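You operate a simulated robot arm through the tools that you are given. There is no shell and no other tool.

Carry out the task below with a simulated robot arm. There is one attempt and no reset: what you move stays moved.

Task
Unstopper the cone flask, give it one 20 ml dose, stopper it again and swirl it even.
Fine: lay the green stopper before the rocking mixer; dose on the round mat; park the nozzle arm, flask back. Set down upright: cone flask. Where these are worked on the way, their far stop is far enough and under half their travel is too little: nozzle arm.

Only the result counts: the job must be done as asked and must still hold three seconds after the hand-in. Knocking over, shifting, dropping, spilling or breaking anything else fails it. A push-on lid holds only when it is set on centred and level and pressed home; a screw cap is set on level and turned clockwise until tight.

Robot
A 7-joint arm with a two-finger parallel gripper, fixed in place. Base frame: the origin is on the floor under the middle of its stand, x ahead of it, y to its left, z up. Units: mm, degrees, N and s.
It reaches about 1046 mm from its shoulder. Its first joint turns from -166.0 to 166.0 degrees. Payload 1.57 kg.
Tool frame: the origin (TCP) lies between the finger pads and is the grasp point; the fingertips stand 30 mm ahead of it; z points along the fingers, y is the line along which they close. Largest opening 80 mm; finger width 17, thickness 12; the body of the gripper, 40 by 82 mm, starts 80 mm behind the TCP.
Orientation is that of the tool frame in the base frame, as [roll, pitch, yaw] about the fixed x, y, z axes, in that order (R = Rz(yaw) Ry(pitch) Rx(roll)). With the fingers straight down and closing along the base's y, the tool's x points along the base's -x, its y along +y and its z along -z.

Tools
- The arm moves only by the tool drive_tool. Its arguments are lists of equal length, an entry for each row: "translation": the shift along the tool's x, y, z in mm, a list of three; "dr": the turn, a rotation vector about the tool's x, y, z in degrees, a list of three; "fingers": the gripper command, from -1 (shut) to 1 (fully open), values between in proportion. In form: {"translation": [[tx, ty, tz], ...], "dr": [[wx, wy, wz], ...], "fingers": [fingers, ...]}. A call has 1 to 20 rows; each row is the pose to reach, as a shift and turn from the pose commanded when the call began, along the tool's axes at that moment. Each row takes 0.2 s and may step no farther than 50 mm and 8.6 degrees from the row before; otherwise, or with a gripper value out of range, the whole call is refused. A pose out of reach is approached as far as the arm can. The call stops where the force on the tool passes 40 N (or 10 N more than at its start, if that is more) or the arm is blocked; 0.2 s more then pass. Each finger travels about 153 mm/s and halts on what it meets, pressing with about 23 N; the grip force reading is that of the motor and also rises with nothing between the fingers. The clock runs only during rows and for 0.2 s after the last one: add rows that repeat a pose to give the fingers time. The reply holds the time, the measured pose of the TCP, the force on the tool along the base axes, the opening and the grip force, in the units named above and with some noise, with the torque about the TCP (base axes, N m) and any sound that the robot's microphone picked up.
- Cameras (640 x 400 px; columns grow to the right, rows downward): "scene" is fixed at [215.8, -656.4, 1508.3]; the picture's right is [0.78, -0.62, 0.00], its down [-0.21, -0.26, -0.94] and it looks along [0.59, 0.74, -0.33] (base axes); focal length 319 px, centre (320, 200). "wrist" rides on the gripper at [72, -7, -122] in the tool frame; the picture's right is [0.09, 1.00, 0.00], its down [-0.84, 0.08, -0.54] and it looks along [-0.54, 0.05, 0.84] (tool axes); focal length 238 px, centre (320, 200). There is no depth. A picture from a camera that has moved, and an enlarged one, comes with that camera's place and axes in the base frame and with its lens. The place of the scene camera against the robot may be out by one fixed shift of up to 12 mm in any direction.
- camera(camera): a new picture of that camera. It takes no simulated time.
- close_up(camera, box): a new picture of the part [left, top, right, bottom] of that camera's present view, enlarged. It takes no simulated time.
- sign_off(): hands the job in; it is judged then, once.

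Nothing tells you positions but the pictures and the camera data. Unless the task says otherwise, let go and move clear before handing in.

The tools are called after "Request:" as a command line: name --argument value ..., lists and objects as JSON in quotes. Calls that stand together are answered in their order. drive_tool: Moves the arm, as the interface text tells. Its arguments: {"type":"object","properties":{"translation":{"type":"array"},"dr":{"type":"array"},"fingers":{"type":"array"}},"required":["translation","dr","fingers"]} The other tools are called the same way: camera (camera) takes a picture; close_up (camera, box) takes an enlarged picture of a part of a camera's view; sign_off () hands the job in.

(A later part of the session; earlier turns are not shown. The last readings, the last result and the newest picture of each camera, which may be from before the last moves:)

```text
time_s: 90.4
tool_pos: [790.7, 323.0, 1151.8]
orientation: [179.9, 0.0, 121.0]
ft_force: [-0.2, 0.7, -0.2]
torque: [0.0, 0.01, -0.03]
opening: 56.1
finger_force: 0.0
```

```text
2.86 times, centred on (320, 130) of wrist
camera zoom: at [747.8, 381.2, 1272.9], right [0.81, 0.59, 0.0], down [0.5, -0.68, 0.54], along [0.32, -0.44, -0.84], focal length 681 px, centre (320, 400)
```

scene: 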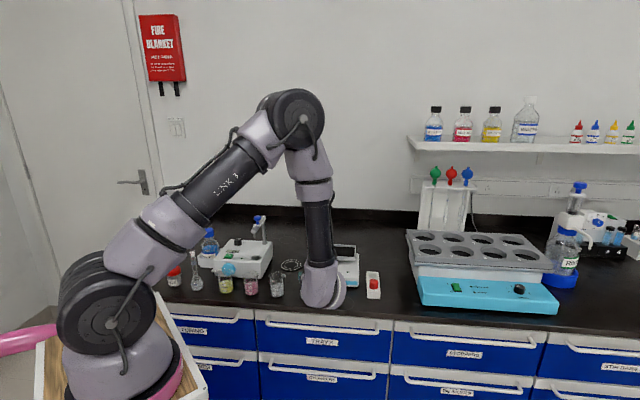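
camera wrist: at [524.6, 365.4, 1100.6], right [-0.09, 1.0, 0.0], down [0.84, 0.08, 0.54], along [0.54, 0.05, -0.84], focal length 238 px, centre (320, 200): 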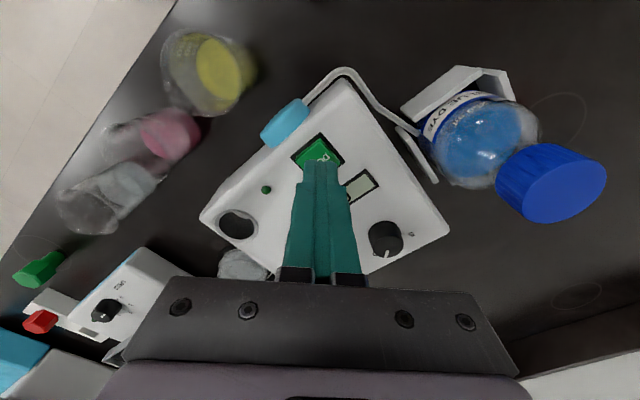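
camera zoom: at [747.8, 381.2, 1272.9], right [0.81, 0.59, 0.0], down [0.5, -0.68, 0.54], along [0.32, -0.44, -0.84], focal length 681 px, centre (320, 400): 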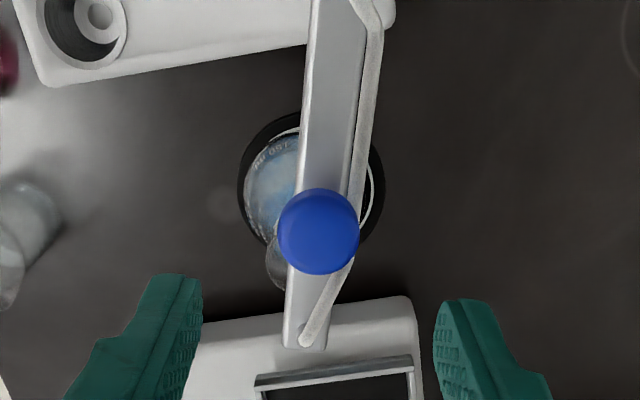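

The knob is in line to within about 1.5 mm. I'll correct, descend and grip it again.

Request:
drive_tool --translation '[[1, -1.3, 25], [1, -1.3, 50], [1, -1.3, 65], [1, -1.3, 70.5], [1, -1.3, 70.5]]' --dr '[[0, 0, 0], [0, 0, 0], [0, 0, 0], [0, 0, 0], [0, 0, 0]]' --fingers '[0.4, 0.4, 0.4, 0.4, 0.4]'

Request:
close_up --camera "wrist" --box '[240, 100, 400, 230]'

Request:
drive_tool --translation '[[0, 0, 0], [0, 0, 0], [0, 0, 0], [0, 0, 0]]' --dr '[[0, 0, 0], [0, 0, 0], [0, 0, 0], [0, 0, 0]]' --fingers '[0, -0.2, -0.5, -0.5]'

Request:
close_up --camera "wrist" --box '[240, 100, 400, 230]'

```text
time_s: 91.6
tool_pos: [788.3, 324.4, 1081.2]
orientation: [180.0, 0.0, 121.1]
ft_force: [-0.1, 0.9, 0.1]
torque: [-0.01, -0.01, -0.02]
opening: 55.7
finger_force: 0.1
```

```text
3.08 times, centred on (320, 165) of wrist
camera zoom: at [745.7, 382.4, 1202.0], right [0.81, 0.59, 0.0], down [0.5, -0.68, 0.54], along [0.32, -0.44, -0.84], focal length 733 px, centre (320, 308)
```

zoom: 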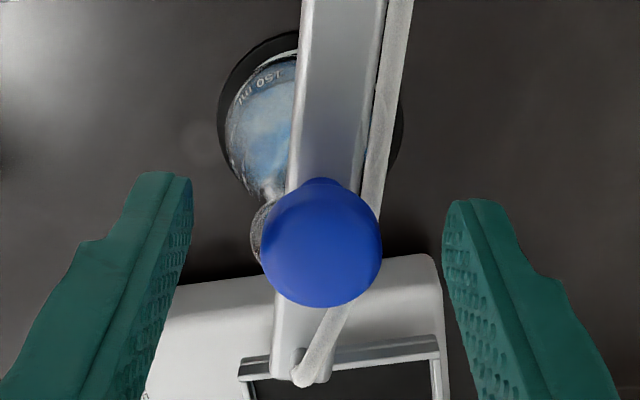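

```text
time_s: 92.6
tool_pos: [789.6, 325.4, 1081.3]
orientation: [-180.0, 0.0, 120.9]
ft_force: [-0.3, -0.9, -0.1]
torque: [-0.07, -0.05, 0.05]
opening: 25.3
finger_force: 36.6
```

```text
3.08 times, centred on (320, 165) of wrist
camera zoom: at [745.7, 382.3, 1202.2], right [0.81, 0.59, 0.0], down [0.5, -0.68, 0.54], along [0.32, -0.44, -0.84], focal length 733 px, centre (320, 308)
```

zoom: 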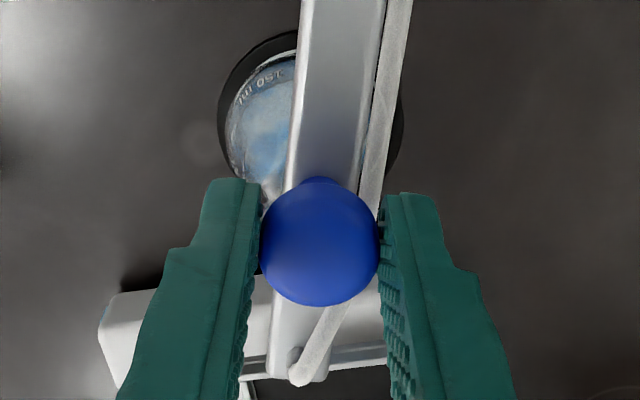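

The knob is gripped. With the pivot now well known (756, 383, radius 67), I'll swing the arm back clockwise 64°, then finish slowly to the park stop.

Request:
drive_tool --translation '[[0.86, -9.28, 0], [3.0, -18.35, 0], [6.39, -27.04, 0], [10.94, -35.17, 0], [16.59, -42.59, 0], [23.21, -49.14, 0], [30.69, -54.72, 0], [38.87, -59.2, 0], [38.87, -59.2, 0]]' --dr '[[0, 0, 8], [0, 0, 16], [0, 0, 24], [0, 0, 32], [0, 0, 40], [0, 0, 48], [0, 0, 56], [0, 0, 64], [0, 0, 64]]' --fingers '[-0.5, -0.5, -0.5, -0.5, -0.5, -0.5, -0.5, -0.5, -0.5]'

Request:
close_up --camera "scene" --box '[220, 195, 320, 275]'

```text
time_s: 94.6
tool_pos: [717.1, 329.4, 1080.5]
orientation: [180.0, 0.0, 56.8]
ft_force: [1.9, -1.6, 3.7]
torque: [0.08, -0.09, -0.18]
opening: 25.3
finger_force: 36.6
```

```text
5.00 times, centred on (270, 235) of scene
camera zoom: at [215.8, -656.4, 1508.3], right [0.78, -0.62, 0.0], down [-0.21, -0.26, -0.94], along [0.59, 0.74, -0.33], focal length 1594 px, centre (570, 25)
```

zoom: 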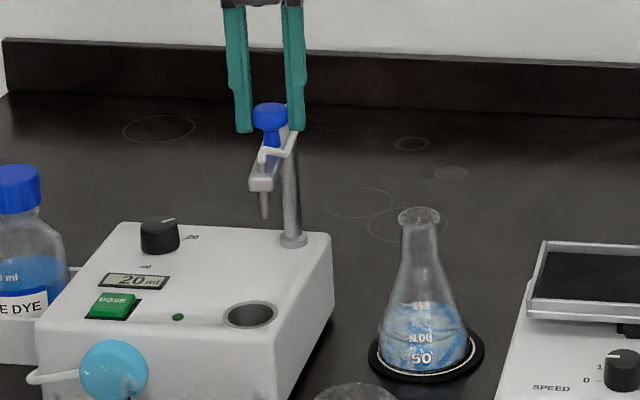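

Ten degrees remain to the park position. I'll go 8°, then small steps to the stop.

Request:
drive_tool --translation '[[0.38, -5.8, 0], [0.86, -9.28, 0], [0.86, -9.28, 0]]' --dr '[[0, 0, 5], [0, 0, 8], [0, 0, 8]]' --fingers '[-0.5, -0.5, -0.5]'

Request:
drive_tool --translation '[[0.1, -2.3, 0], [0.1, -2.3, 0]]' --dr '[[0, 0, 2], [0, 0, 2]]' --fingers '[-0.5, -0.5]'

Request:
close_up --camera "scene" --box '[220, 195, 320, 275]'

```text
time_s: 95.4
tool_pos: [710.1, 335.1, 1080.0]
orientation: [-180.0, 0.0, 48.9]
ft_force: [0.0, 1.7, 3.3]
torque: [0.15, -0.14, 0.06]
opening: 25.4
finger_force: 37.0
```

```text
time_s: 96.0
tool_pos: [709.4, 335.3, 1079.5]
orientation: [179.9, -0.1, 46.8]
ft_force: [7.4, -2.0, 6.3]
torque: [-0.11, -0.17, 0.19]
opening: 25.5
finger_force: 36.8
```

```text
5.00 times, centred on (270, 235) of scene
camera zoom: at [215.8, -656.4, 1508.3], right [0.78, -0.62, 0.0], down [-0.21, -0.26, -0.94], along [0.59, 0.74, -0.33], focal length 1594 px, centre (570, 25)
```

zoom: 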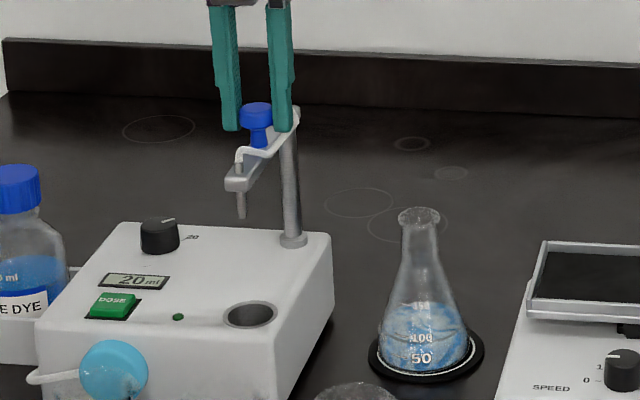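

The nozzle tip is back at the same picture position as at the start. One small further push confirms the park stop, then I'll release.

Request:
drive_tool --translation '[[0, -1.5, 0], [0, -1.5, 0]]' --dr '[[0, 0, 1], [0, 0, 1]]' --fingers '[-0.5, -0.5]'

Request:
drive_tool --translation '[[0, 1.5, 0], [0, 1.5, 0], [0, 1.5, 0], [0, 1.5, -15], [0, 1.5, -45], [0, 1.5, -80], [0, 1.5, -80]]' --dr '[[0, 0, -1], [0, 0, -1], [0, 0, -1], [0, 0, -1], [0, 0, -1], [0, 0, -1], [0, 0, -1]]' --fingers '[-0.5, 0, 0.3, 0.3, 0.3, 0.3, 0.3]'

Request:
close_up --camera "scene" --box '[220, 195, 320, 275]'

Request:
camera --camera "wrist"

```text
time_s: 96.6
tool_pos: [709.7, 334.7, 1081.8]
orientation: [179.9, -0.1, 45.9]
ft_force: [18.2, -8.3, 10.3]
torque: [-0.26, -0.31, 0.15]
opening: 25.4
finger_force: 37.4
```

```text
time_s: 98.2
tool_pos: [709.2, 337.0, 1158.8]
orientation: [-179.9, 0.0, 47.0]
ft_force: [-0.1, 0.3, 0.2]
torque: [-0.02, 0.02, -0.03]
opening: 52.0
finger_force: 0.1
```

```text
5.00 times, centred on (270, 235) of scene
camera zoom: at [215.8, -656.4, 1508.3], right [0.78, -0.62, 0.0], down [-0.21, -0.26, -0.94], along [0.59, 0.74, -0.33], focal length 1594 px, centre (570, 25)
```

zoom: 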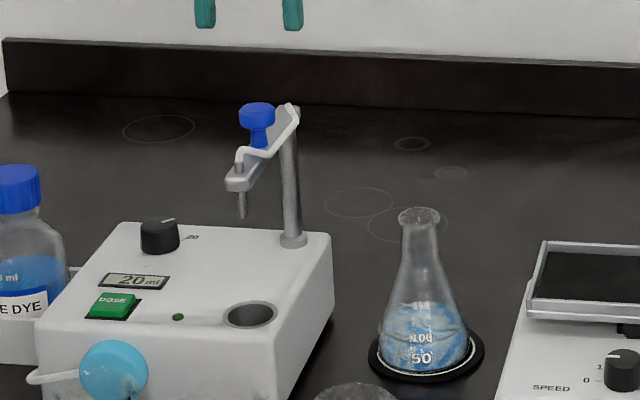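

```text
taken
camera wrist: at [752.9, 393.0, 1280.8], right [0.79, -0.61, 0.0], down [-0.51, -0.66, 0.54], along [-0.33, -0.43, -0.84], focal length 238 px, centre (320, 200)
```

wrist: 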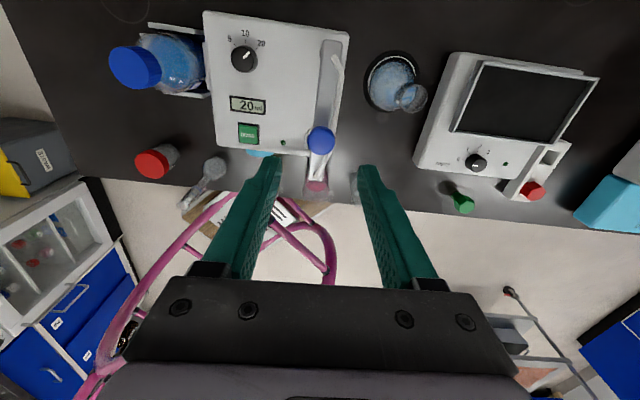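

The arm is parked at its stop (18 N felt) and released. Next I'll look straight down on the flask mouth to get its exact position before fetching the stopper.

Request:
drive_tool --translation '[[2.4, 8.6, 0], [4.7, 17.2, 0], [7.1, 25.8, 0], [9.4, 34.5, 0], [11.8, 43, 0], [14.1, 51.7, 0], [16.5, 60.3, 0], [18.8, 68.9, 0], [21.2, 77.5, 0], [23.5, 86.2, 0], [25.9, 94.8, 0], [28.2, 103.4, 0], [30.6, 112, 20], [30.6, 112, 40], [30.6, 112, 40]]' --dr '[[0, 0, -8.3], [0, 0, -16.6], [0, 0, -24.9], [0, 0, -33.2], [0, 0, -41.5], [0, 0, -49.8], [0, 0, -58.2], [0, 0, -66.5], [0, 0, -74.8], [0, 0, -83.1], [0, 0, -91.4], [0, 0, -99.7], [0, 0, -108], [0, 0, -108], [0, 0, -108]]' --fingers '[0.3, 0.3, 0.3, 0.3, 0.3, 0.3, 0.3, 0.3, 0.3, 0.3, 0.3, 0.3, 0.3, 0.3, 0.3]'

Request:
camera --camera "wrist"

Request:
close_up --camera "wrist" --box '[260, 80, 380, 180]'

```text
time_s: 101.4
tool_pos: [812.3, 281.8, 1121.1]
orientation: [180.0, 0.0, 155.0]
ft_force: [-0.5, 0.3, -0.1]
torque: [-0.01, -0.01, 0.01]
opening: 52.2
finger_force: 0.0
```

```text
taken
camera wrist: at [743.9, 305.4, 1241.7], right [0.34, 0.94, 0.0], down [0.79, -0.28, 0.54], along [0.51, -0.18, -0.84], focal length 238 px, centre (320, 200)
```

wrist: 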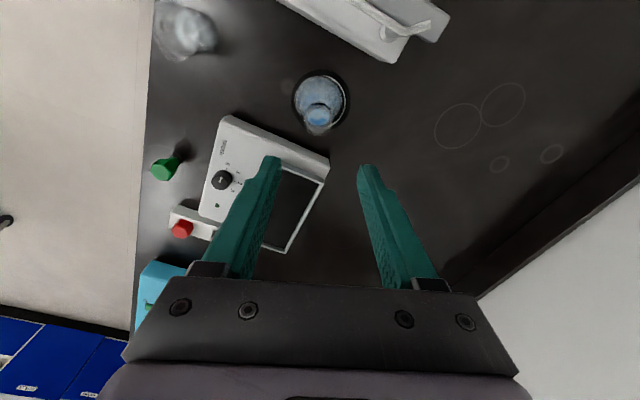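

```text
4.00 times, centred on (320, 130) of wrist
camera zoom: at [743.9, 305.4, 1241.7], right [0.34, 0.94, 0.0], down [0.79, -0.28, 0.54], along [0.51, -0.18, -0.84], focal length 953 px, centre (320, 480)
```

zoom: 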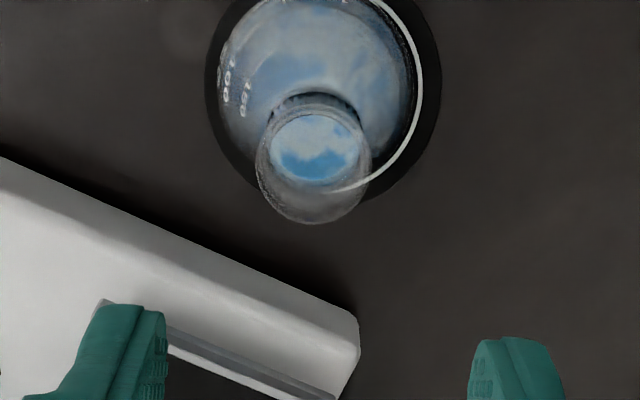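

The mouth is within about 3 mm of the TCP axis here. I now note its position and travel to above the stopper at (820, 6).

Request:
drive_tool --translation '[[-17.7, -35.2, 0], [-35.5, -70.3, 0], [-53.2, -105.5, 0], [-70.9, -140.7, 0], [-88.6, -175.9, 0], [-106.4, -211, 0], [-124.1, -246.2, 0], [-124.1, -246.2, 45], [-124.1, -246.2, 90], [-124.1, -246.2, 130], [-124.1, -246.2, 130]]' --dr '[[0, 0, 0], [0, 0, 0], [0, 0, 0], [0, 0, 0], [0, 0, 0], [0, 0, 0], [0, 0, 0], [0, 0, 0], [0, 0, 0], [0, 0, 0], [0, 0, 0]]' --fingers '[0.3, 0.3, 0.3, 0.3, 0.3, 0.3, 0.3, 0.3, 0.3, 0.3, 0.3]'

Request:
camera --camera "wrist"

Request:
close_up --camera "wrist" --box '[270, 100, 370, 190]'

Request:
close_up --camera "scene" --box '[305, 230, 375, 310]'

```text
time_s: 103.8
tool_pos: [820.3, 3.5, 989.0]
orientation: [-180.0, 0.0, 155.0]
ft_force: [-0.1, 1.2, 0.6]
torque: [0.0, 0.02, 0.0]
opening: 52.1
finger_force: 0.0
```

```text
taken
camera wrist: at [751.6, 28.2, 1110.9], right [0.34, 0.94, 0.0], down [0.79, -0.28, 0.54], along [0.51, -0.18, -0.84], focal length 238 px, centre (320, 200)
```

wrist: 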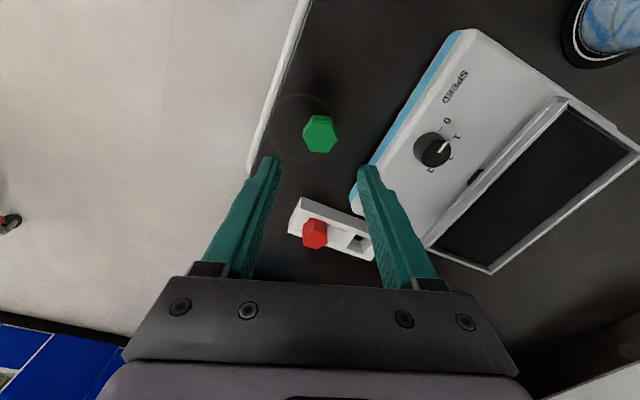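

```text
4.44 times, centred on (320, 145) of wrist
camera zoom: at [751.6, 28.2, 1110.9], right [0.34, 0.94, 0.0], down [0.79, -0.28, 0.54], along [0.51, -0.18, -0.84], focal length 1059 px, centre (320, 444)
```

zoom: 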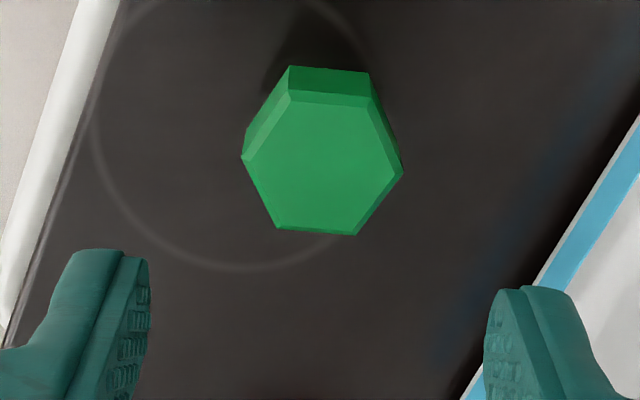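

```text
5.00 times, centred on (340, 270) of scene
camera zoom: at [215.8, -656.4, 1508.3], right [0.78, -0.62, 0.0], down [-0.21, -0.26, -0.94], along [0.59, 0.74, -0.33], focal length 1594 px, centre (220, -150)
```

zoom: 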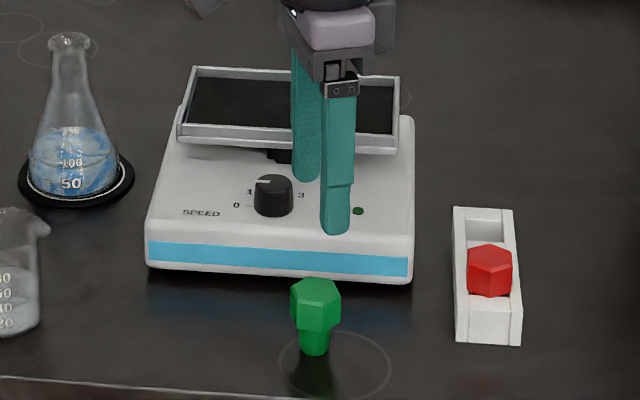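

The stopper still stands upright, its flats now facing 35°, 95° and 155°. I'll turn the tool 30° to match a pair of flats and descend around it.

Request:
drive_tool --translation '[[0.5, -0.1, 0], [1, -0.3, 0], [1.5, -0.4, 10], [1.5, -0.4, 20], [1.5, -0.4, 50], [1.5, -0.4, 80], [1.5, -0.4, 90], [1.5, -0.4, 90]]' --dr '[[0, 0, -8], [0, 0, -16], [0, 0, -24], [0, 0, -30], [0, 0, -30], [0, 0, -30], [0, 0, -30], [0, 0, -30]]' --fingers '[0.3, 0.3, 0.3, 0.3, 0.3, 0.3, 0.3, 0.3]'

Request:
camera --camera "wrist"

Request:
close_up --camera "wrist" --box '[260, 130, 380, 230]'

Request:
close_up --camera "scene" --box '[325, 265, 360, 310]'

```text
time_s: 105.6
tool_pos: [817.2, 5.8, 899.7]
orientation: [180.0, 0.0, -175.1]
ft_force: [0.5, -0.1, 0.5]
torque: [0.02, 0.0, 0.01]
opening: 52.0
finger_force: 0.2
```

```text
taken
camera wrist: at [746.0, -7.7, 1021.9], right [-0.18, 0.98, 0.0], down [0.83, 0.15, 0.54], along [0.53, 0.1, -0.84], focal length 238 px, centre (320, 200)
```

wrist: 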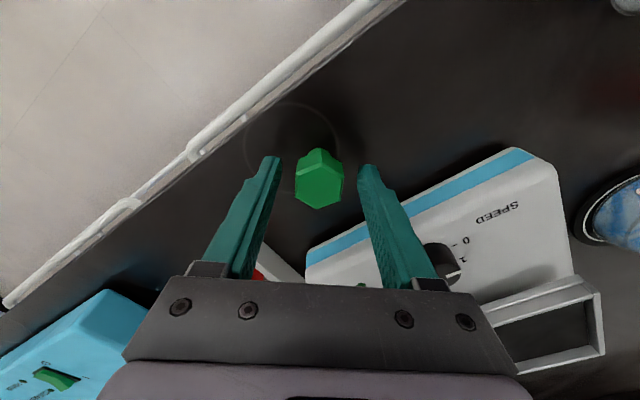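

```text
4.00 times, centred on (320, 180) of wrist
camera zoom: at [746.0, -7.7, 1021.9], right [-0.18, 0.98, 0.0], down [0.83, 0.15, 0.54], along [0.53, 0.1, -0.84], focal length 953 px, centre (320, 280)
```

zoom: 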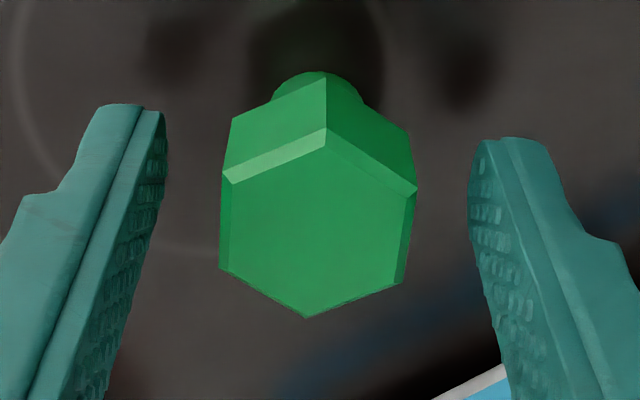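

```text
8.89 times, centred on (342, 288) of scene
camera zoom: at [215.8, -656.4, 1508.3], right [0.78, -0.62, 0.0], down [-0.21, -0.26, -0.94], along [0.59, 0.74, -0.33], focal length 2833 px, centre (120, -578)
```

zoom: 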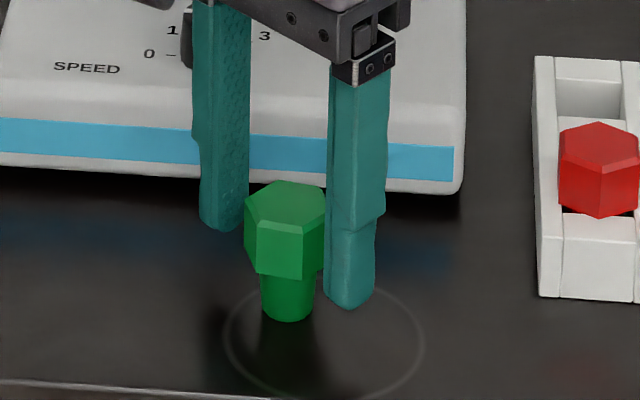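

The flats face the fingers and the stopper is centred. I'll descend 6 mm and grip.

Request:
drive_tool --translation '[[0, -1, 3], [0, -1, 6], [0, -1, 6], [0, -1, 6], [0, -1, 6], [0, -1, 6], [0, -1, 6]]' --dr '[[0, 0, 0], [0, 0, 0], [0, 0, 0], [0, 0, 0], [0, 0, 0], [0, 0, 0], [0, 0, 0]]' --fingers '[0.3, 0.3, 0, -0.2, -0.5, -1, -1]'

Request:
close_up --camera "wrist" --box '[260, 130, 380, 230]'

Request:
close_up --camera "scene" --box '[325, 265, 360, 310]'

```text
time_s: 107.2
tool_pos: [817.7, 5.1, 896.2]
orientation: [-179.9, 0.0, -175.0]
ft_force: [-0.5, -0.5, 0.2]
torque: [0.03, 0.01, -0.02]
opening: 30.9
finger_force: 23.6
```

```text
4.00 times, centred on (320, 180) of wrist
camera zoom: at [746.3, -8.4, 1016.3], right [-0.18, 0.98, 0.0], down [0.83, 0.15, 0.54], along [0.53, 0.1, -0.84], focal length 953 px, centre (320, 280)
```

zoom: 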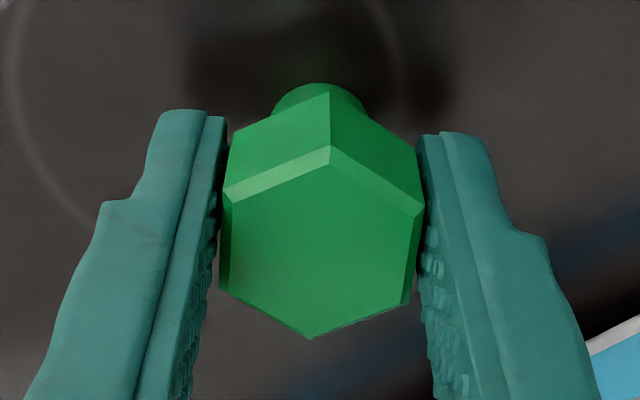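

```text
8.89 times, centred on (342, 288) of scene
camera zoom: at [215.8, -656.4, 1508.3], right [0.78, -0.62, 0.0], down [-0.21, -0.26, -0.94], along [0.59, 0.74, -0.33], focal length 2833 px, centre (120, -578)
```

zoom: 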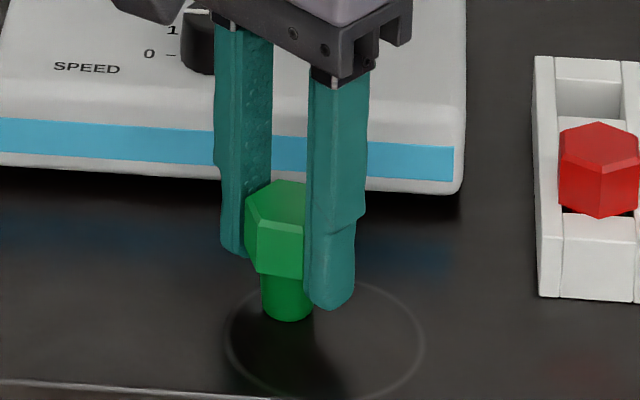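

The stopper is gripped squarely. I'll lift it straight up and carry it to above the flask.

Request:
drive_tool --translation '[[0, 0, -10], [0, 0, -40], [0, 0, -80], [0, 0, -120], [0, 0, -160], [0, 0, -175], [0, 0, -175]]' --dr '[[0, 0, 0], [0, 0, 0], [0, 0, 0], [0, 0, 0], [0, 0, 0], [0, 0, 0], [0, 0, 0]]' --fingers '[-1, -1, -1, -1, -1, -1, -1]'

Request:
close_up --camera "wrist" --box '[260, 130, 380, 230]'

Request:
close_up --camera "scene" --box '[290, 190, 390, 270]'

```text
time_s: 108.8
tool_pos: [818.4, 3.2, 1070.7]
orientation: [180.0, 0.1, -175.0]
ft_force: [-0.3, 0.2, -0.1]
torque: [0.04, 0.01, 0.01]
opening: 31.2
finger_force: 23.2
```

```text
4.00 times, centred on (320, 180) of wrist
camera zoom: at [747.2, -8.6, 1191.0], right [-0.18, 0.98, 0.0], down [0.83, 0.15, 0.54], along [0.53, 0.1, -0.84], focal length 953 px, centre (320, 280)
```

zoom: 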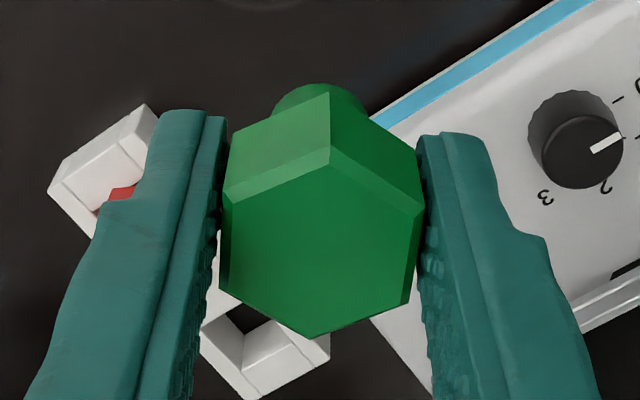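

```text
5.00 times, centred on (340, 230) of scene
camera zoom: at [215.8, -656.4, 1508.3], right [0.78, -0.62, 0.0], down [-0.21, -0.26, -0.94], along [0.59, 0.74, -0.33], focal length 1594 px, centre (220, 50)
```

zoom: 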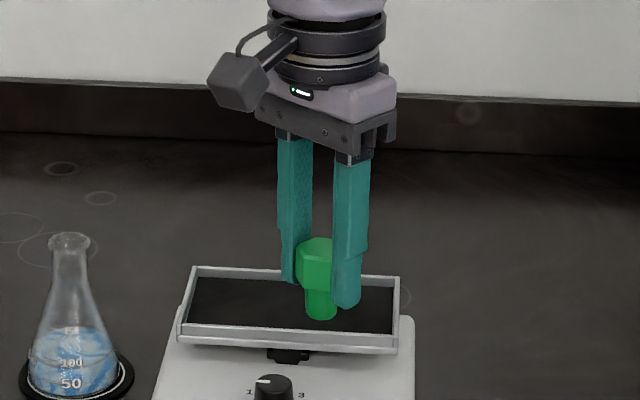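

The stopper is level and centred in the grip. I'll carry it across to above the flask at about (812, 280).

Request:
drive_tool --translation '[[-2.5, 39, 0], [-5, 78, 0], [-7.6, 117, 0], [-10.1, 156, 0], [-12.7, 196, 0], [-15.2, 236, 0], [-17.8, 275.8, 0], [-17.8, 275.8, 0]]' --dr '[[0, 0, 0], [0, 0, 0], [0, 0, 0], [0, 0, 0], [0, 0, 0], [0, 0, 0], [0, 0, 0], [0, 0, 0]]' --fingers '[-1, -1, -1, -1, -1, -1, -1, -1]'

Request:
camera --camera "wrist"

Request:
close_up --camera "wrist" --box '[260, 90, 380, 210]'

Request:
close_up --camera "scene" --box '[260, 200, 320, 270]'

```text
time_s: 110.6
tool_pos: [812.6, 281.9, 1069.8]
orientation: [-179.9, 0.0, -175.0]
ft_force: [-0.3, -0.6, -0.1]
torque: [-0.01, 0.01, -0.02]
opening: 31.1
finger_force: 22.9
```

```text
taken
camera wrist: at [741.3, 269.2, 1191.0], right [-0.18, 0.98, 0.0], down [0.83, 0.15, 0.54], along [0.53, 0.1, -0.84], focal length 238 px, centre (320, 200)
```

wrist: 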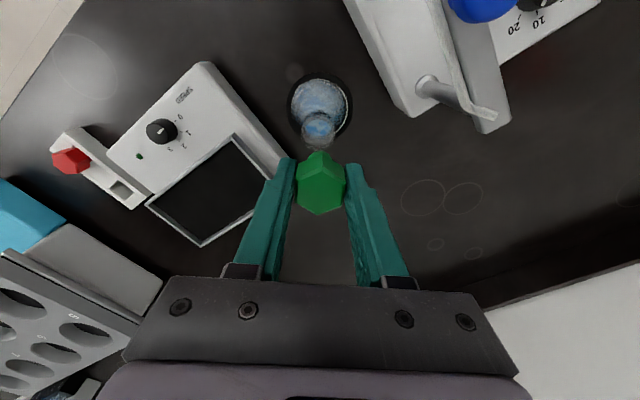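

```text
3.33 times, centred on (320, 150) of wrist
camera zoom: at [741.3, 269.2, 1191.0], right [-0.18, 0.98, 0.0], down [0.83, 0.15, 0.54], along [0.53, 0.1, -0.84], focal length 794 px, centre (320, 367)
```

zoom: 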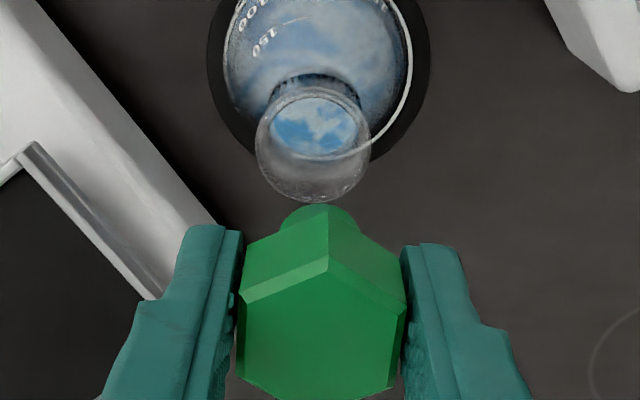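

```text
5.71 times, centred on (290, 235) of scene
camera zoom: at [215.8, -656.4, 1508.3], right [0.78, -0.62, 0.0], down [-0.21, -0.26, -0.94], along [0.59, 0.74, -0.33], focal length 1821 px, centre (491, 0)
```

zoom: 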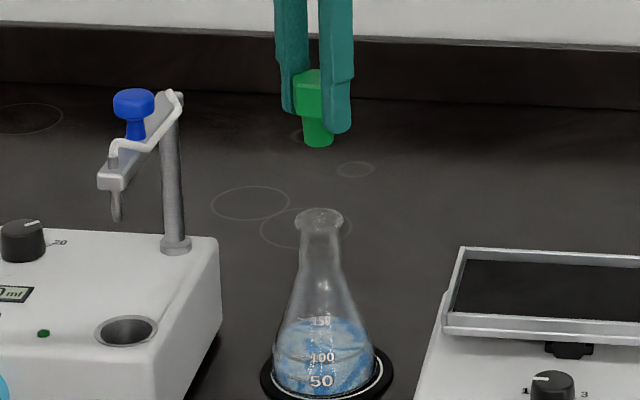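

The flask axis lies about 2.7 mm and 2.5 mm off the stopper axis. I'll correct that and descend to just above the mouth.

Request:
drive_tool --translation '[[1.3, -1.2, 10], [2.7, -2.5, 25], [2.7, -2.5, 40], [2.7, -2.5, 47], [2.7, -2.5, 47]]' --dr '[[0, 0, 0], [0, 0, 0], [0, 0, 0], [0, 0, 0], [0, 0, 0]]' --fingers '[-1, -1, -1, -1, -1]'

Request:
close_up --camera "wrist" --box '[260, 90, 380, 210]'

Request:
close_up --camera "scene" --box '[275, 220, 310, 265]'

```text
time_s: 111.8
tool_pos: [810.4, 278.4, 1022.7]
orientation: [-180.0, 0.0, -174.9]
ft_force: [0.2, 0.3, -0.3]
torque: [-0.01, 0.03, 0.0]
opening: 31.2
finger_force: 23.2
```

```text
3.33 times, centred on (320, 150) of wrist
camera zoom: at [738.9, 265.9, 1143.9], right [-0.18, 0.98, 0.0], down [0.83, 0.15, 0.54], along [0.53, 0.1, -0.84], focal length 794 px, centre (320, 367)
```

zoom: 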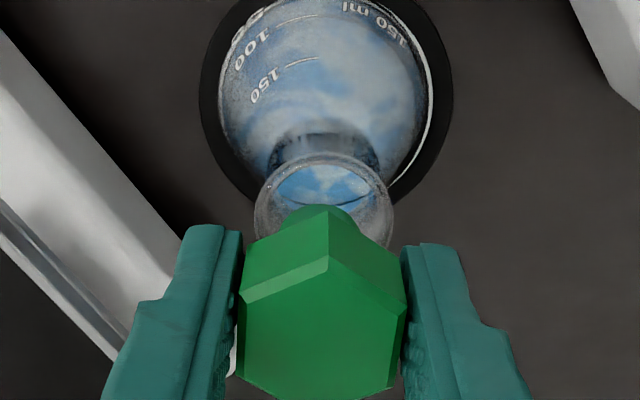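

```text
8.89 times, centred on (292, 242) of scene
camera zoom: at [215.8, -656.4, 1508.3], right [0.78, -0.62, 0.0], down [-0.21, -0.26, -0.94], along [0.59, 0.74, -0.33], focal length 2833 px, centre (564, -178)
```

zoom: 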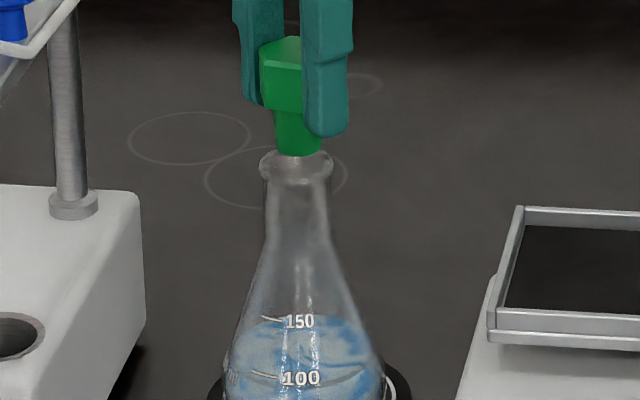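

The plug is within about 1 mm of centre over the mouth. I'll make a last small correction and lower it in gently, watching forces.

Request:
drive_tool --translation '[[0, 0.9, 3], [0, 0.9, 6], [0, 0.9, 9], [0, 0.9, 12], [0, 0.9, 15], [0, 0.9, 15]]' --dr '[[0, 0, 0], [0, 0, 0], [0, 0, 0], [0, 0, 0], [0, 0, 0], [0, 0, 0]]' --fingers '[-1, -1, -1, -1, -1, -1]'

Request:
close_up --camera "scene" --box '[275, 220, 310, 265]'

Request:
close_up --camera "wrist" --box '[260, 90, 380, 210]'

```text
time_s: 113.2
tool_pos: [810.6, 280.4, 1008.1]
orientation: [-180.0, 0.0, -175.0]
ft_force: [0.3, 0.5, 0.0]
torque: [0.02, -0.02, 0.02]
opening: 31.3
finger_force: 23.0
```

```text
8.89 times, centred on (292, 242) of scene
camera zoom: at [215.8, -656.4, 1508.3], right [0.78, -0.62, 0.0], down [-0.21, -0.26, -0.94], along [0.59, 0.74, -0.33], focal length 2833 px, centre (564, -178)
```

zoom: 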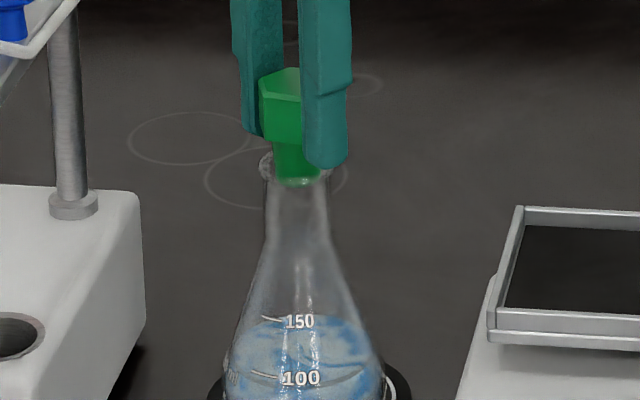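

```text
3.33 times, centred on (320, 150) of wrist
camera zoom: at [738.5, 266.8, 1129.0], right [-0.18, 0.98, 0.0], down [0.83, 0.15, 0.54], along [0.53, 0.1, -0.84], focal length 794 px, centre (320, 367)
```

zoom: 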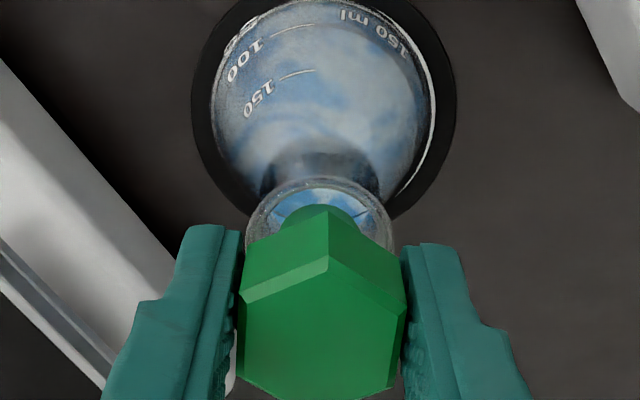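

The plug is inside the mouth and centred in both views. I'll continue down toward the seat.

Request:
drive_tool --translation '[[0, 0, 2], [0, 0, 4], [0, 0, 6], [0, 0, 8], [0, 0, 10], [0, 0, 12], [0, 0, 12]]' --dr '[[0, 0, 0], [0, 0, 0], [0, 0, 0], [0, 0, 0], [0, 0, 0], [0, 0, 0], [0, 0, 0]]' --fingers '[-1, -1, -1, -1, -1, -1, -1]'

Request:
close_up --camera "scene" --box '[275, 220, 310, 265]'

```text
time_s: 114.8
tool_pos: [809.9, 280.3, 994.7]
orientation: [-180.0, -0.1, -175.0]
ft_force: [-0.4, -0.1, -1.1]
torque: [0.0, -0.01, 0.0]
opening: 30.9
finger_force: 23.5
```

```text
8.89 times, centred on (292, 242) of scene
camera zoom: at [215.8, -656.4, 1508.3], right [0.78, -0.62, 0.0], down [-0.21, -0.26, -0.94], along [0.59, 0.74, -0.33], focal length 2833 px, centre (564, -178)
```

zoom: 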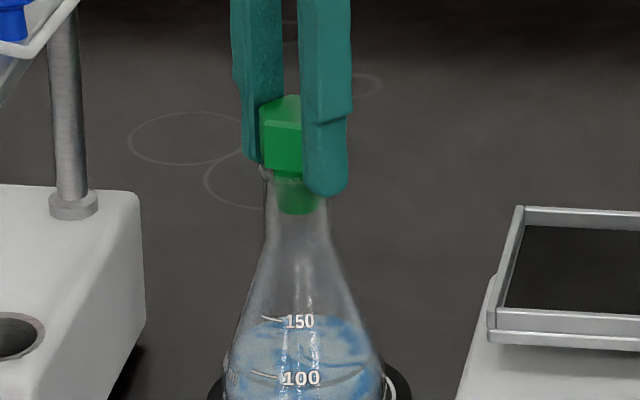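

No contact force yet. I'll continue in 1 mm steps until it meets the seat.

Request:
drive_tool --translation '[[0, 0, 1], [0, 0, 2], [0, 0, 2]]' --dr '[[0, 0, 0], [0, 0, 0], [0, 0, 0]]' --fingers '[-1, -1, -1]'

Request:
drive_tool --translation '[[0, 0, 1], [0, 0, 1]]' --dr '[[0, 0, 0], [0, 0, 0]]' --fingers '[-1, -1]'

Request:
close_up --camera "scene" --box '[275, 220, 310, 265]'

```text
time_s: 115.6
tool_pos: [810.5, 280.0, 992.7]
orientation: [-180.0, 0.0, -175.0]
ft_force: [-0.6, -0.4, -0.3]
torque: [0.01, -0.01, -0.02]
opening: 30.9
finger_force: 23.2
```

```text
time_s: 116.2
tool_pos: [809.8, 280.4, 993.2]
orientation: [179.9, 0.0, -175.0]
ft_force: [-0.2, 0.3, -0.8]
torque: [0.03, -0.05, 0.02]
opening: 31.0
finger_force: 22.5
```

```text
8.89 times, centred on (292, 242) of scene
camera zoom: at [215.8, -656.4, 1508.3], right [0.78, -0.62, 0.0], down [-0.21, -0.26, -0.94], along [0.59, 0.74, -0.33], focal length 2833 px, centre (564, -178)
```

zoom: 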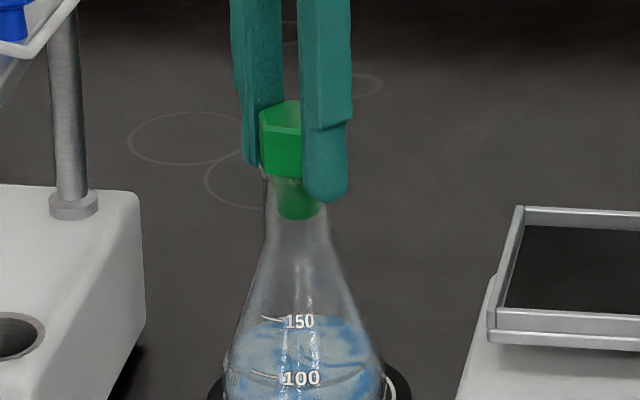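

The head is close to the rim. Continuing.

Request:
drive_tool --translation '[[0, 0, 1], [0, 0, 1]]' --dr '[[0, 0, 0], [0, 0, 0]]' --fingers '[-1, -1]'

Request:
drive_tool --translation '[[0, 0, 1], [0, 0, 1]]' --dr '[[0, 0, 0], [0, 0, 0]]' --fingers '[-1, -1]'

Request:
drive_tool --translation '[[0, 0, 1], [0, 0, 1]]' --dr '[[0, 0, 0], [0, 0, 0]]' --fingers '[-1, -1]'

```text
time_s: 116.8
tool_pos: [809.5, 280.4, 992.2]
orientation: [-180.0, 0.0, -175.0]
ft_force: [0.0, 0.5, 4.7]
torque: [0.01, 0.0, -0.01]
opening: 31.3
finger_force: 23.2
```

```text
time_s: 117.4
tool_pos: [810.1, 279.7, 991.6]
orientation: [180.0, 0.0, -174.9]
ft_force: [-1.8, -0.7, 18.4]
torque: [-0.03, 0.08, 0.01]
opening: 31.3
finger_force: 23.5
```

```text
time_s: 118.0
tool_pos: [810.0, 279.7, 989.5]
orientation: [180.0, 0.2, -175.0]
ft_force: [0.6, 0.8, 23.6]
torque: [0.03, -0.07, -0.03]
opening: 31.2
finger_force: 23.2
```

Contact built up to 24 N. I'll look at how the stopper sits.

Request:
close_up --camera "scene" --box '[275, 225, 310, 260]'

Request:
close_up --camera "wrist" --box '[260, 110, 380, 220]'

```text
11.43 times, centred on (292, 242) of scene
camera zoom: at [215.8, -656.4, 1508.3], right [0.78, -0.62, 0.0], down [-0.21, -0.26, -0.94], along [0.59, 0.74, -0.33], focal length 3643 px, centre (634, -286)
```

zoom: 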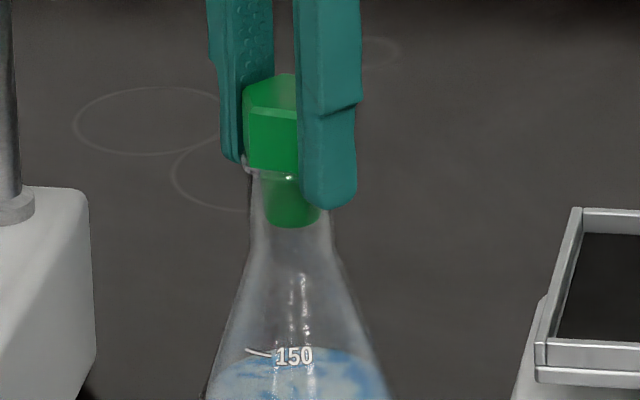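

```text
3.64 times, centred on (320, 165) of wrist
camera zoom: at [738.2, 266.6, 1111.1], right [-0.18, 0.98, 0.0], down [0.83, 0.15, 0.54], along [0.53, 0.1, -0.84], focal length 867 px, centre (320, 327)
```

zoom: 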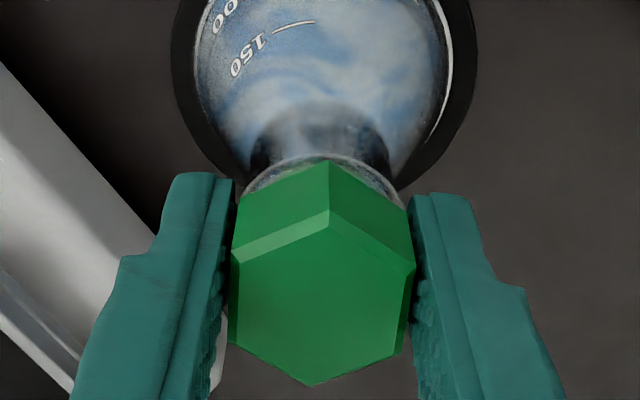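

The head is nearly at the rim. I'll release it, rise, and then press it home from the top with closed fingers.

Request:
drive_tool --translation '[[0, 0, 0], [0, 0, 0], [0, 0, 0], [0, 0, 0], [0, 0, -20], [0, 0, -50], [0, 0, -80], [0, 0, -80]]' --dr '[[0, 0, 0], [0, 0, 0], [0, 0, 0], [0, 0, 0], [0, 0, 0], [0, 0, 0], [0, 0, 0], [0, 0, 0]]' --fingers '[-0.18, -0.1, 0.1, 0.4, 0.4, 0.4, 0.4, 0.4]'

Request:
close_up --camera "scene" --box '[275, 225, 310, 275]'

Request:
close_up --camera "wrist" --box '[260, 90, 380, 200]'

```text
time_s: 119.8
tool_pos: [810.2, 280.7, 1070.7]
orientation: [-180.0, -0.1, -175.0]
ft_force: [0.2, -0.3, 0.6]
torque: [0.04, 0.02, 0.02]
opening: 56.0
finger_force: 0.0
```

```text
8.00 times, centred on (292, 250) of scene
camera zoom: at [215.8, -656.4, 1508.3], right [0.78, -0.62, 0.0], down [-0.21, -0.26, -0.94], along [0.59, 0.74, -0.33], focal length 2550 px, centre (540, -200)
```

zoom: 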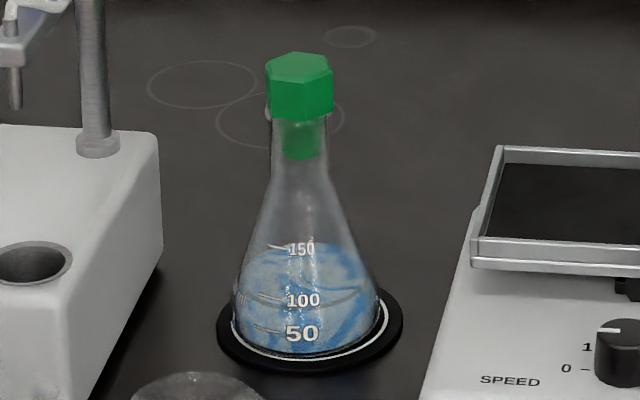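

```text
3.64 times, centred on (320, 145) of wrist
camera zoom: at [738.8, 266.7, 1192.4], right [-0.18, 0.98, 0.0], down [0.83, 0.15, 0.54], along [0.53, 0.1, -0.84], focal length 867 px, centre (320, 400)
```

zoom: 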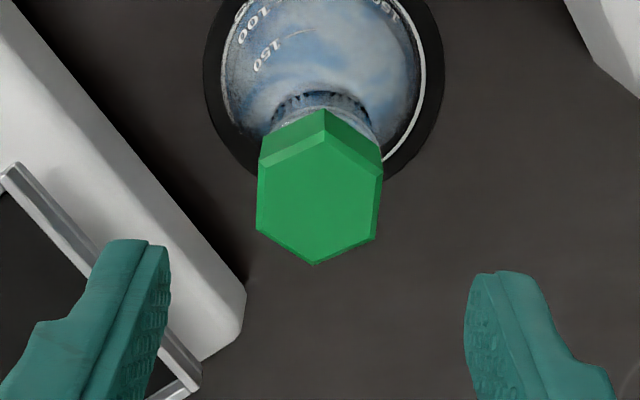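

The stopper sits upright in the mouth. I'll zoom in closely on the seat.

Request:
close_up --camera "scene" --box '[282, 230, 304, 250]'

Request:
close_up --camera "wrist" --box '[295, 115, 345, 165]'

```text
16.00 times, centred on (293, 240) of scene
camera zoom: at [215.8, -656.4, 1508.3], right [0.78, -0.62, 0.0], down [-0.21, -0.26, -0.94], along [0.59, 0.74, -0.33], focal length 5100 px, centre (752, -440)
```

zoom: 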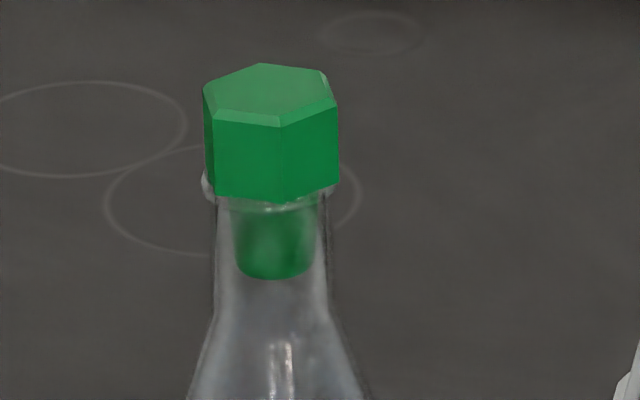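

```text
8.00 times, centred on (320, 140) of wrist
camera zoom: at [738.8, 266.7, 1192.4], right [-0.18, 0.98, 0.0], down [0.83, 0.15, 0.54], along [0.53, 0.1, -0.84], focal length 1907 px, centre (320, 680)
```

zoom: 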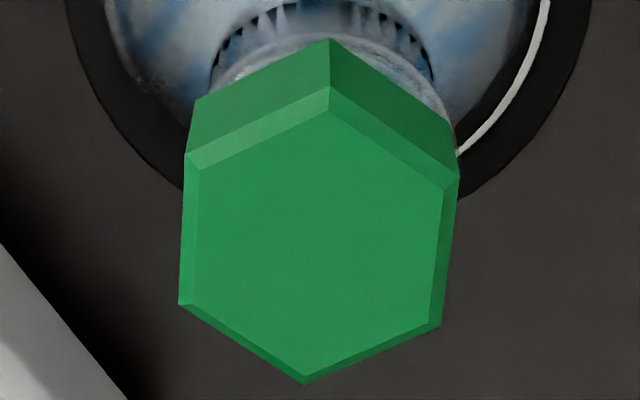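

The head appears level and at the rim. I'll close the fingers, centre them on the head and press down to be sure it is home.

Request:
drive_tool --translation '[[-1.5, -0.5, 0], [-3, -1, 0], [-3, -1, 15], [-3, -1, 30], [-3, -1, 42], [-3, -1, 42]]' --dr '[[0, 0, 0], [0, 0, 0], [0, 0, 0], [0, 0, 0], [0, 0, 0], [0, 0, 0]]' --fingers '[0, -0.6, -1, -1, -1, -1]'

Request:
close_up --camera "wrist" --box '[260, 100, 380, 210]'

Request:
close_up --camera "scene" --box '[275, 220, 310, 260]'

```text
time_s: 121.2
tool_pos: [814.2, 279.2, 1027.9]
orientation: [-180.0, 0.0, -175.0]
ft_force: [-0.3, -1.2, -0.4]
torque: [0.0, -0.02, 0.0]
opening: 0.0
finger_force: 21.3
```

```text
3.64 times, centred on (320, 155) of wrist
camera zoom: at [742.3, 266.8, 1148.7], right [-0.18, 0.98, 0.0], down [0.83, 0.15, 0.54], along [0.53, 0.1, -0.84], focal length 867 px, centre (320, 364)
```

zoom: 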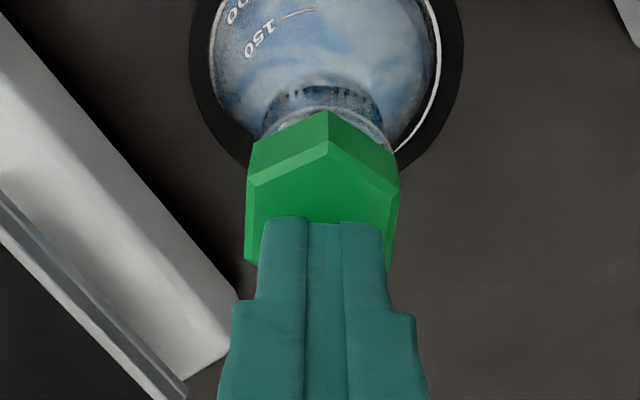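

```text
10.00 times, centred on (292, 240) of scene
camera zoom: at [215.8, -656.4, 1508.3], right [0.78, -0.62, 0.0], down [-0.21, -0.26, -0.94], along [0.59, 0.74, -0.33], focal length 3187 px, centre (595, -200)
```

zoom: 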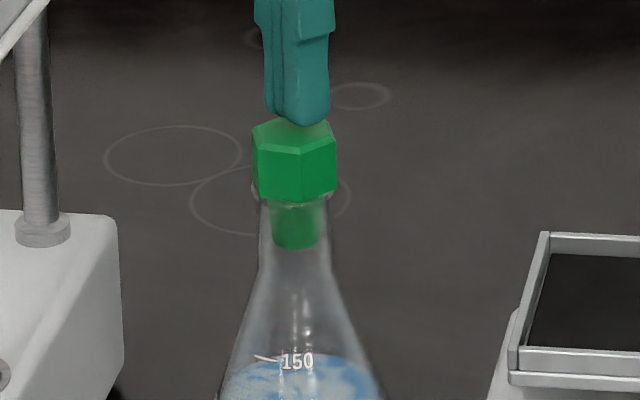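

The fingertip is centred over the head. I'll lower to contact and press firmly.

Request:
drive_tool --translation '[[0, 0, 4], [0, 0, 8], [0, 0, 10], [0, 0, 11], [0, 0, 11]]' --dr '[[0, 0, 0], [0, 0, 0], [0, 0, 0], [0, 0, 0], [0, 0, 0]]' --fingers '[-1, -1, -1, -1, -1]'

Request:
drive_tool --translation '[[0, 0, 1], [0, 0, 2], [0, 0, 2]]' --dr '[[0, 0, 0], [0, 0, 0], [0, 0, 0]]' --fingers '[-1, -1, -1]'

Request:
drive_tool --translation '[[0, 0, 1], [0, 0, 2], [0, 0, 2]]' --dr '[[0, 0, 0], [0, 0, 0], [0, 0, 0]]' --fingers '[-1, -1, -1]'

```text
time_s: 122.2
tool_pos: [814.7, 281.3, 1021.9]
orientation: [179.8, 0.6, -175.0]
ft_force: [-3.2, -1.2, 14.4]
torque: [-0.05, 0.14, -0.03]
opening: 0.0
finger_force: 21.6
stopped in row 5: the force on the tool passed its limit at 42 N (the readings are from after the stop); the commanded pose is now the measured one
```

```text
time_s: 123.2
tool_pos: [815.5, 282.4, 1022.1]
orientation: [179.7, 0.7, -175.0]
ft_force: [-2.4, -0.9, 14.4]
torque: [-0.05, 0.15, 0.03]
opening: 0.0
finger_force: 21.3
stopped in row 3: the force on the tool passed its limit at 41 N (the readings are from after the stop); the commanded pose is now the measured one
```

```text
time_s: 124.1
tool_pos: [817.8, 281.9, 1023.6]
orientation: [179.6, 0.9, -175.2]
ft_force: [-3.0, -1.4, 15.7]
torque: [-0.01, 0.19, 0.01]
opening: 0.0
finger_force: 21.4
stopped in row 3: the force on the tool passed its limit at 41 N (the readings are from after the stop); the commanded pose is now the measured one
```

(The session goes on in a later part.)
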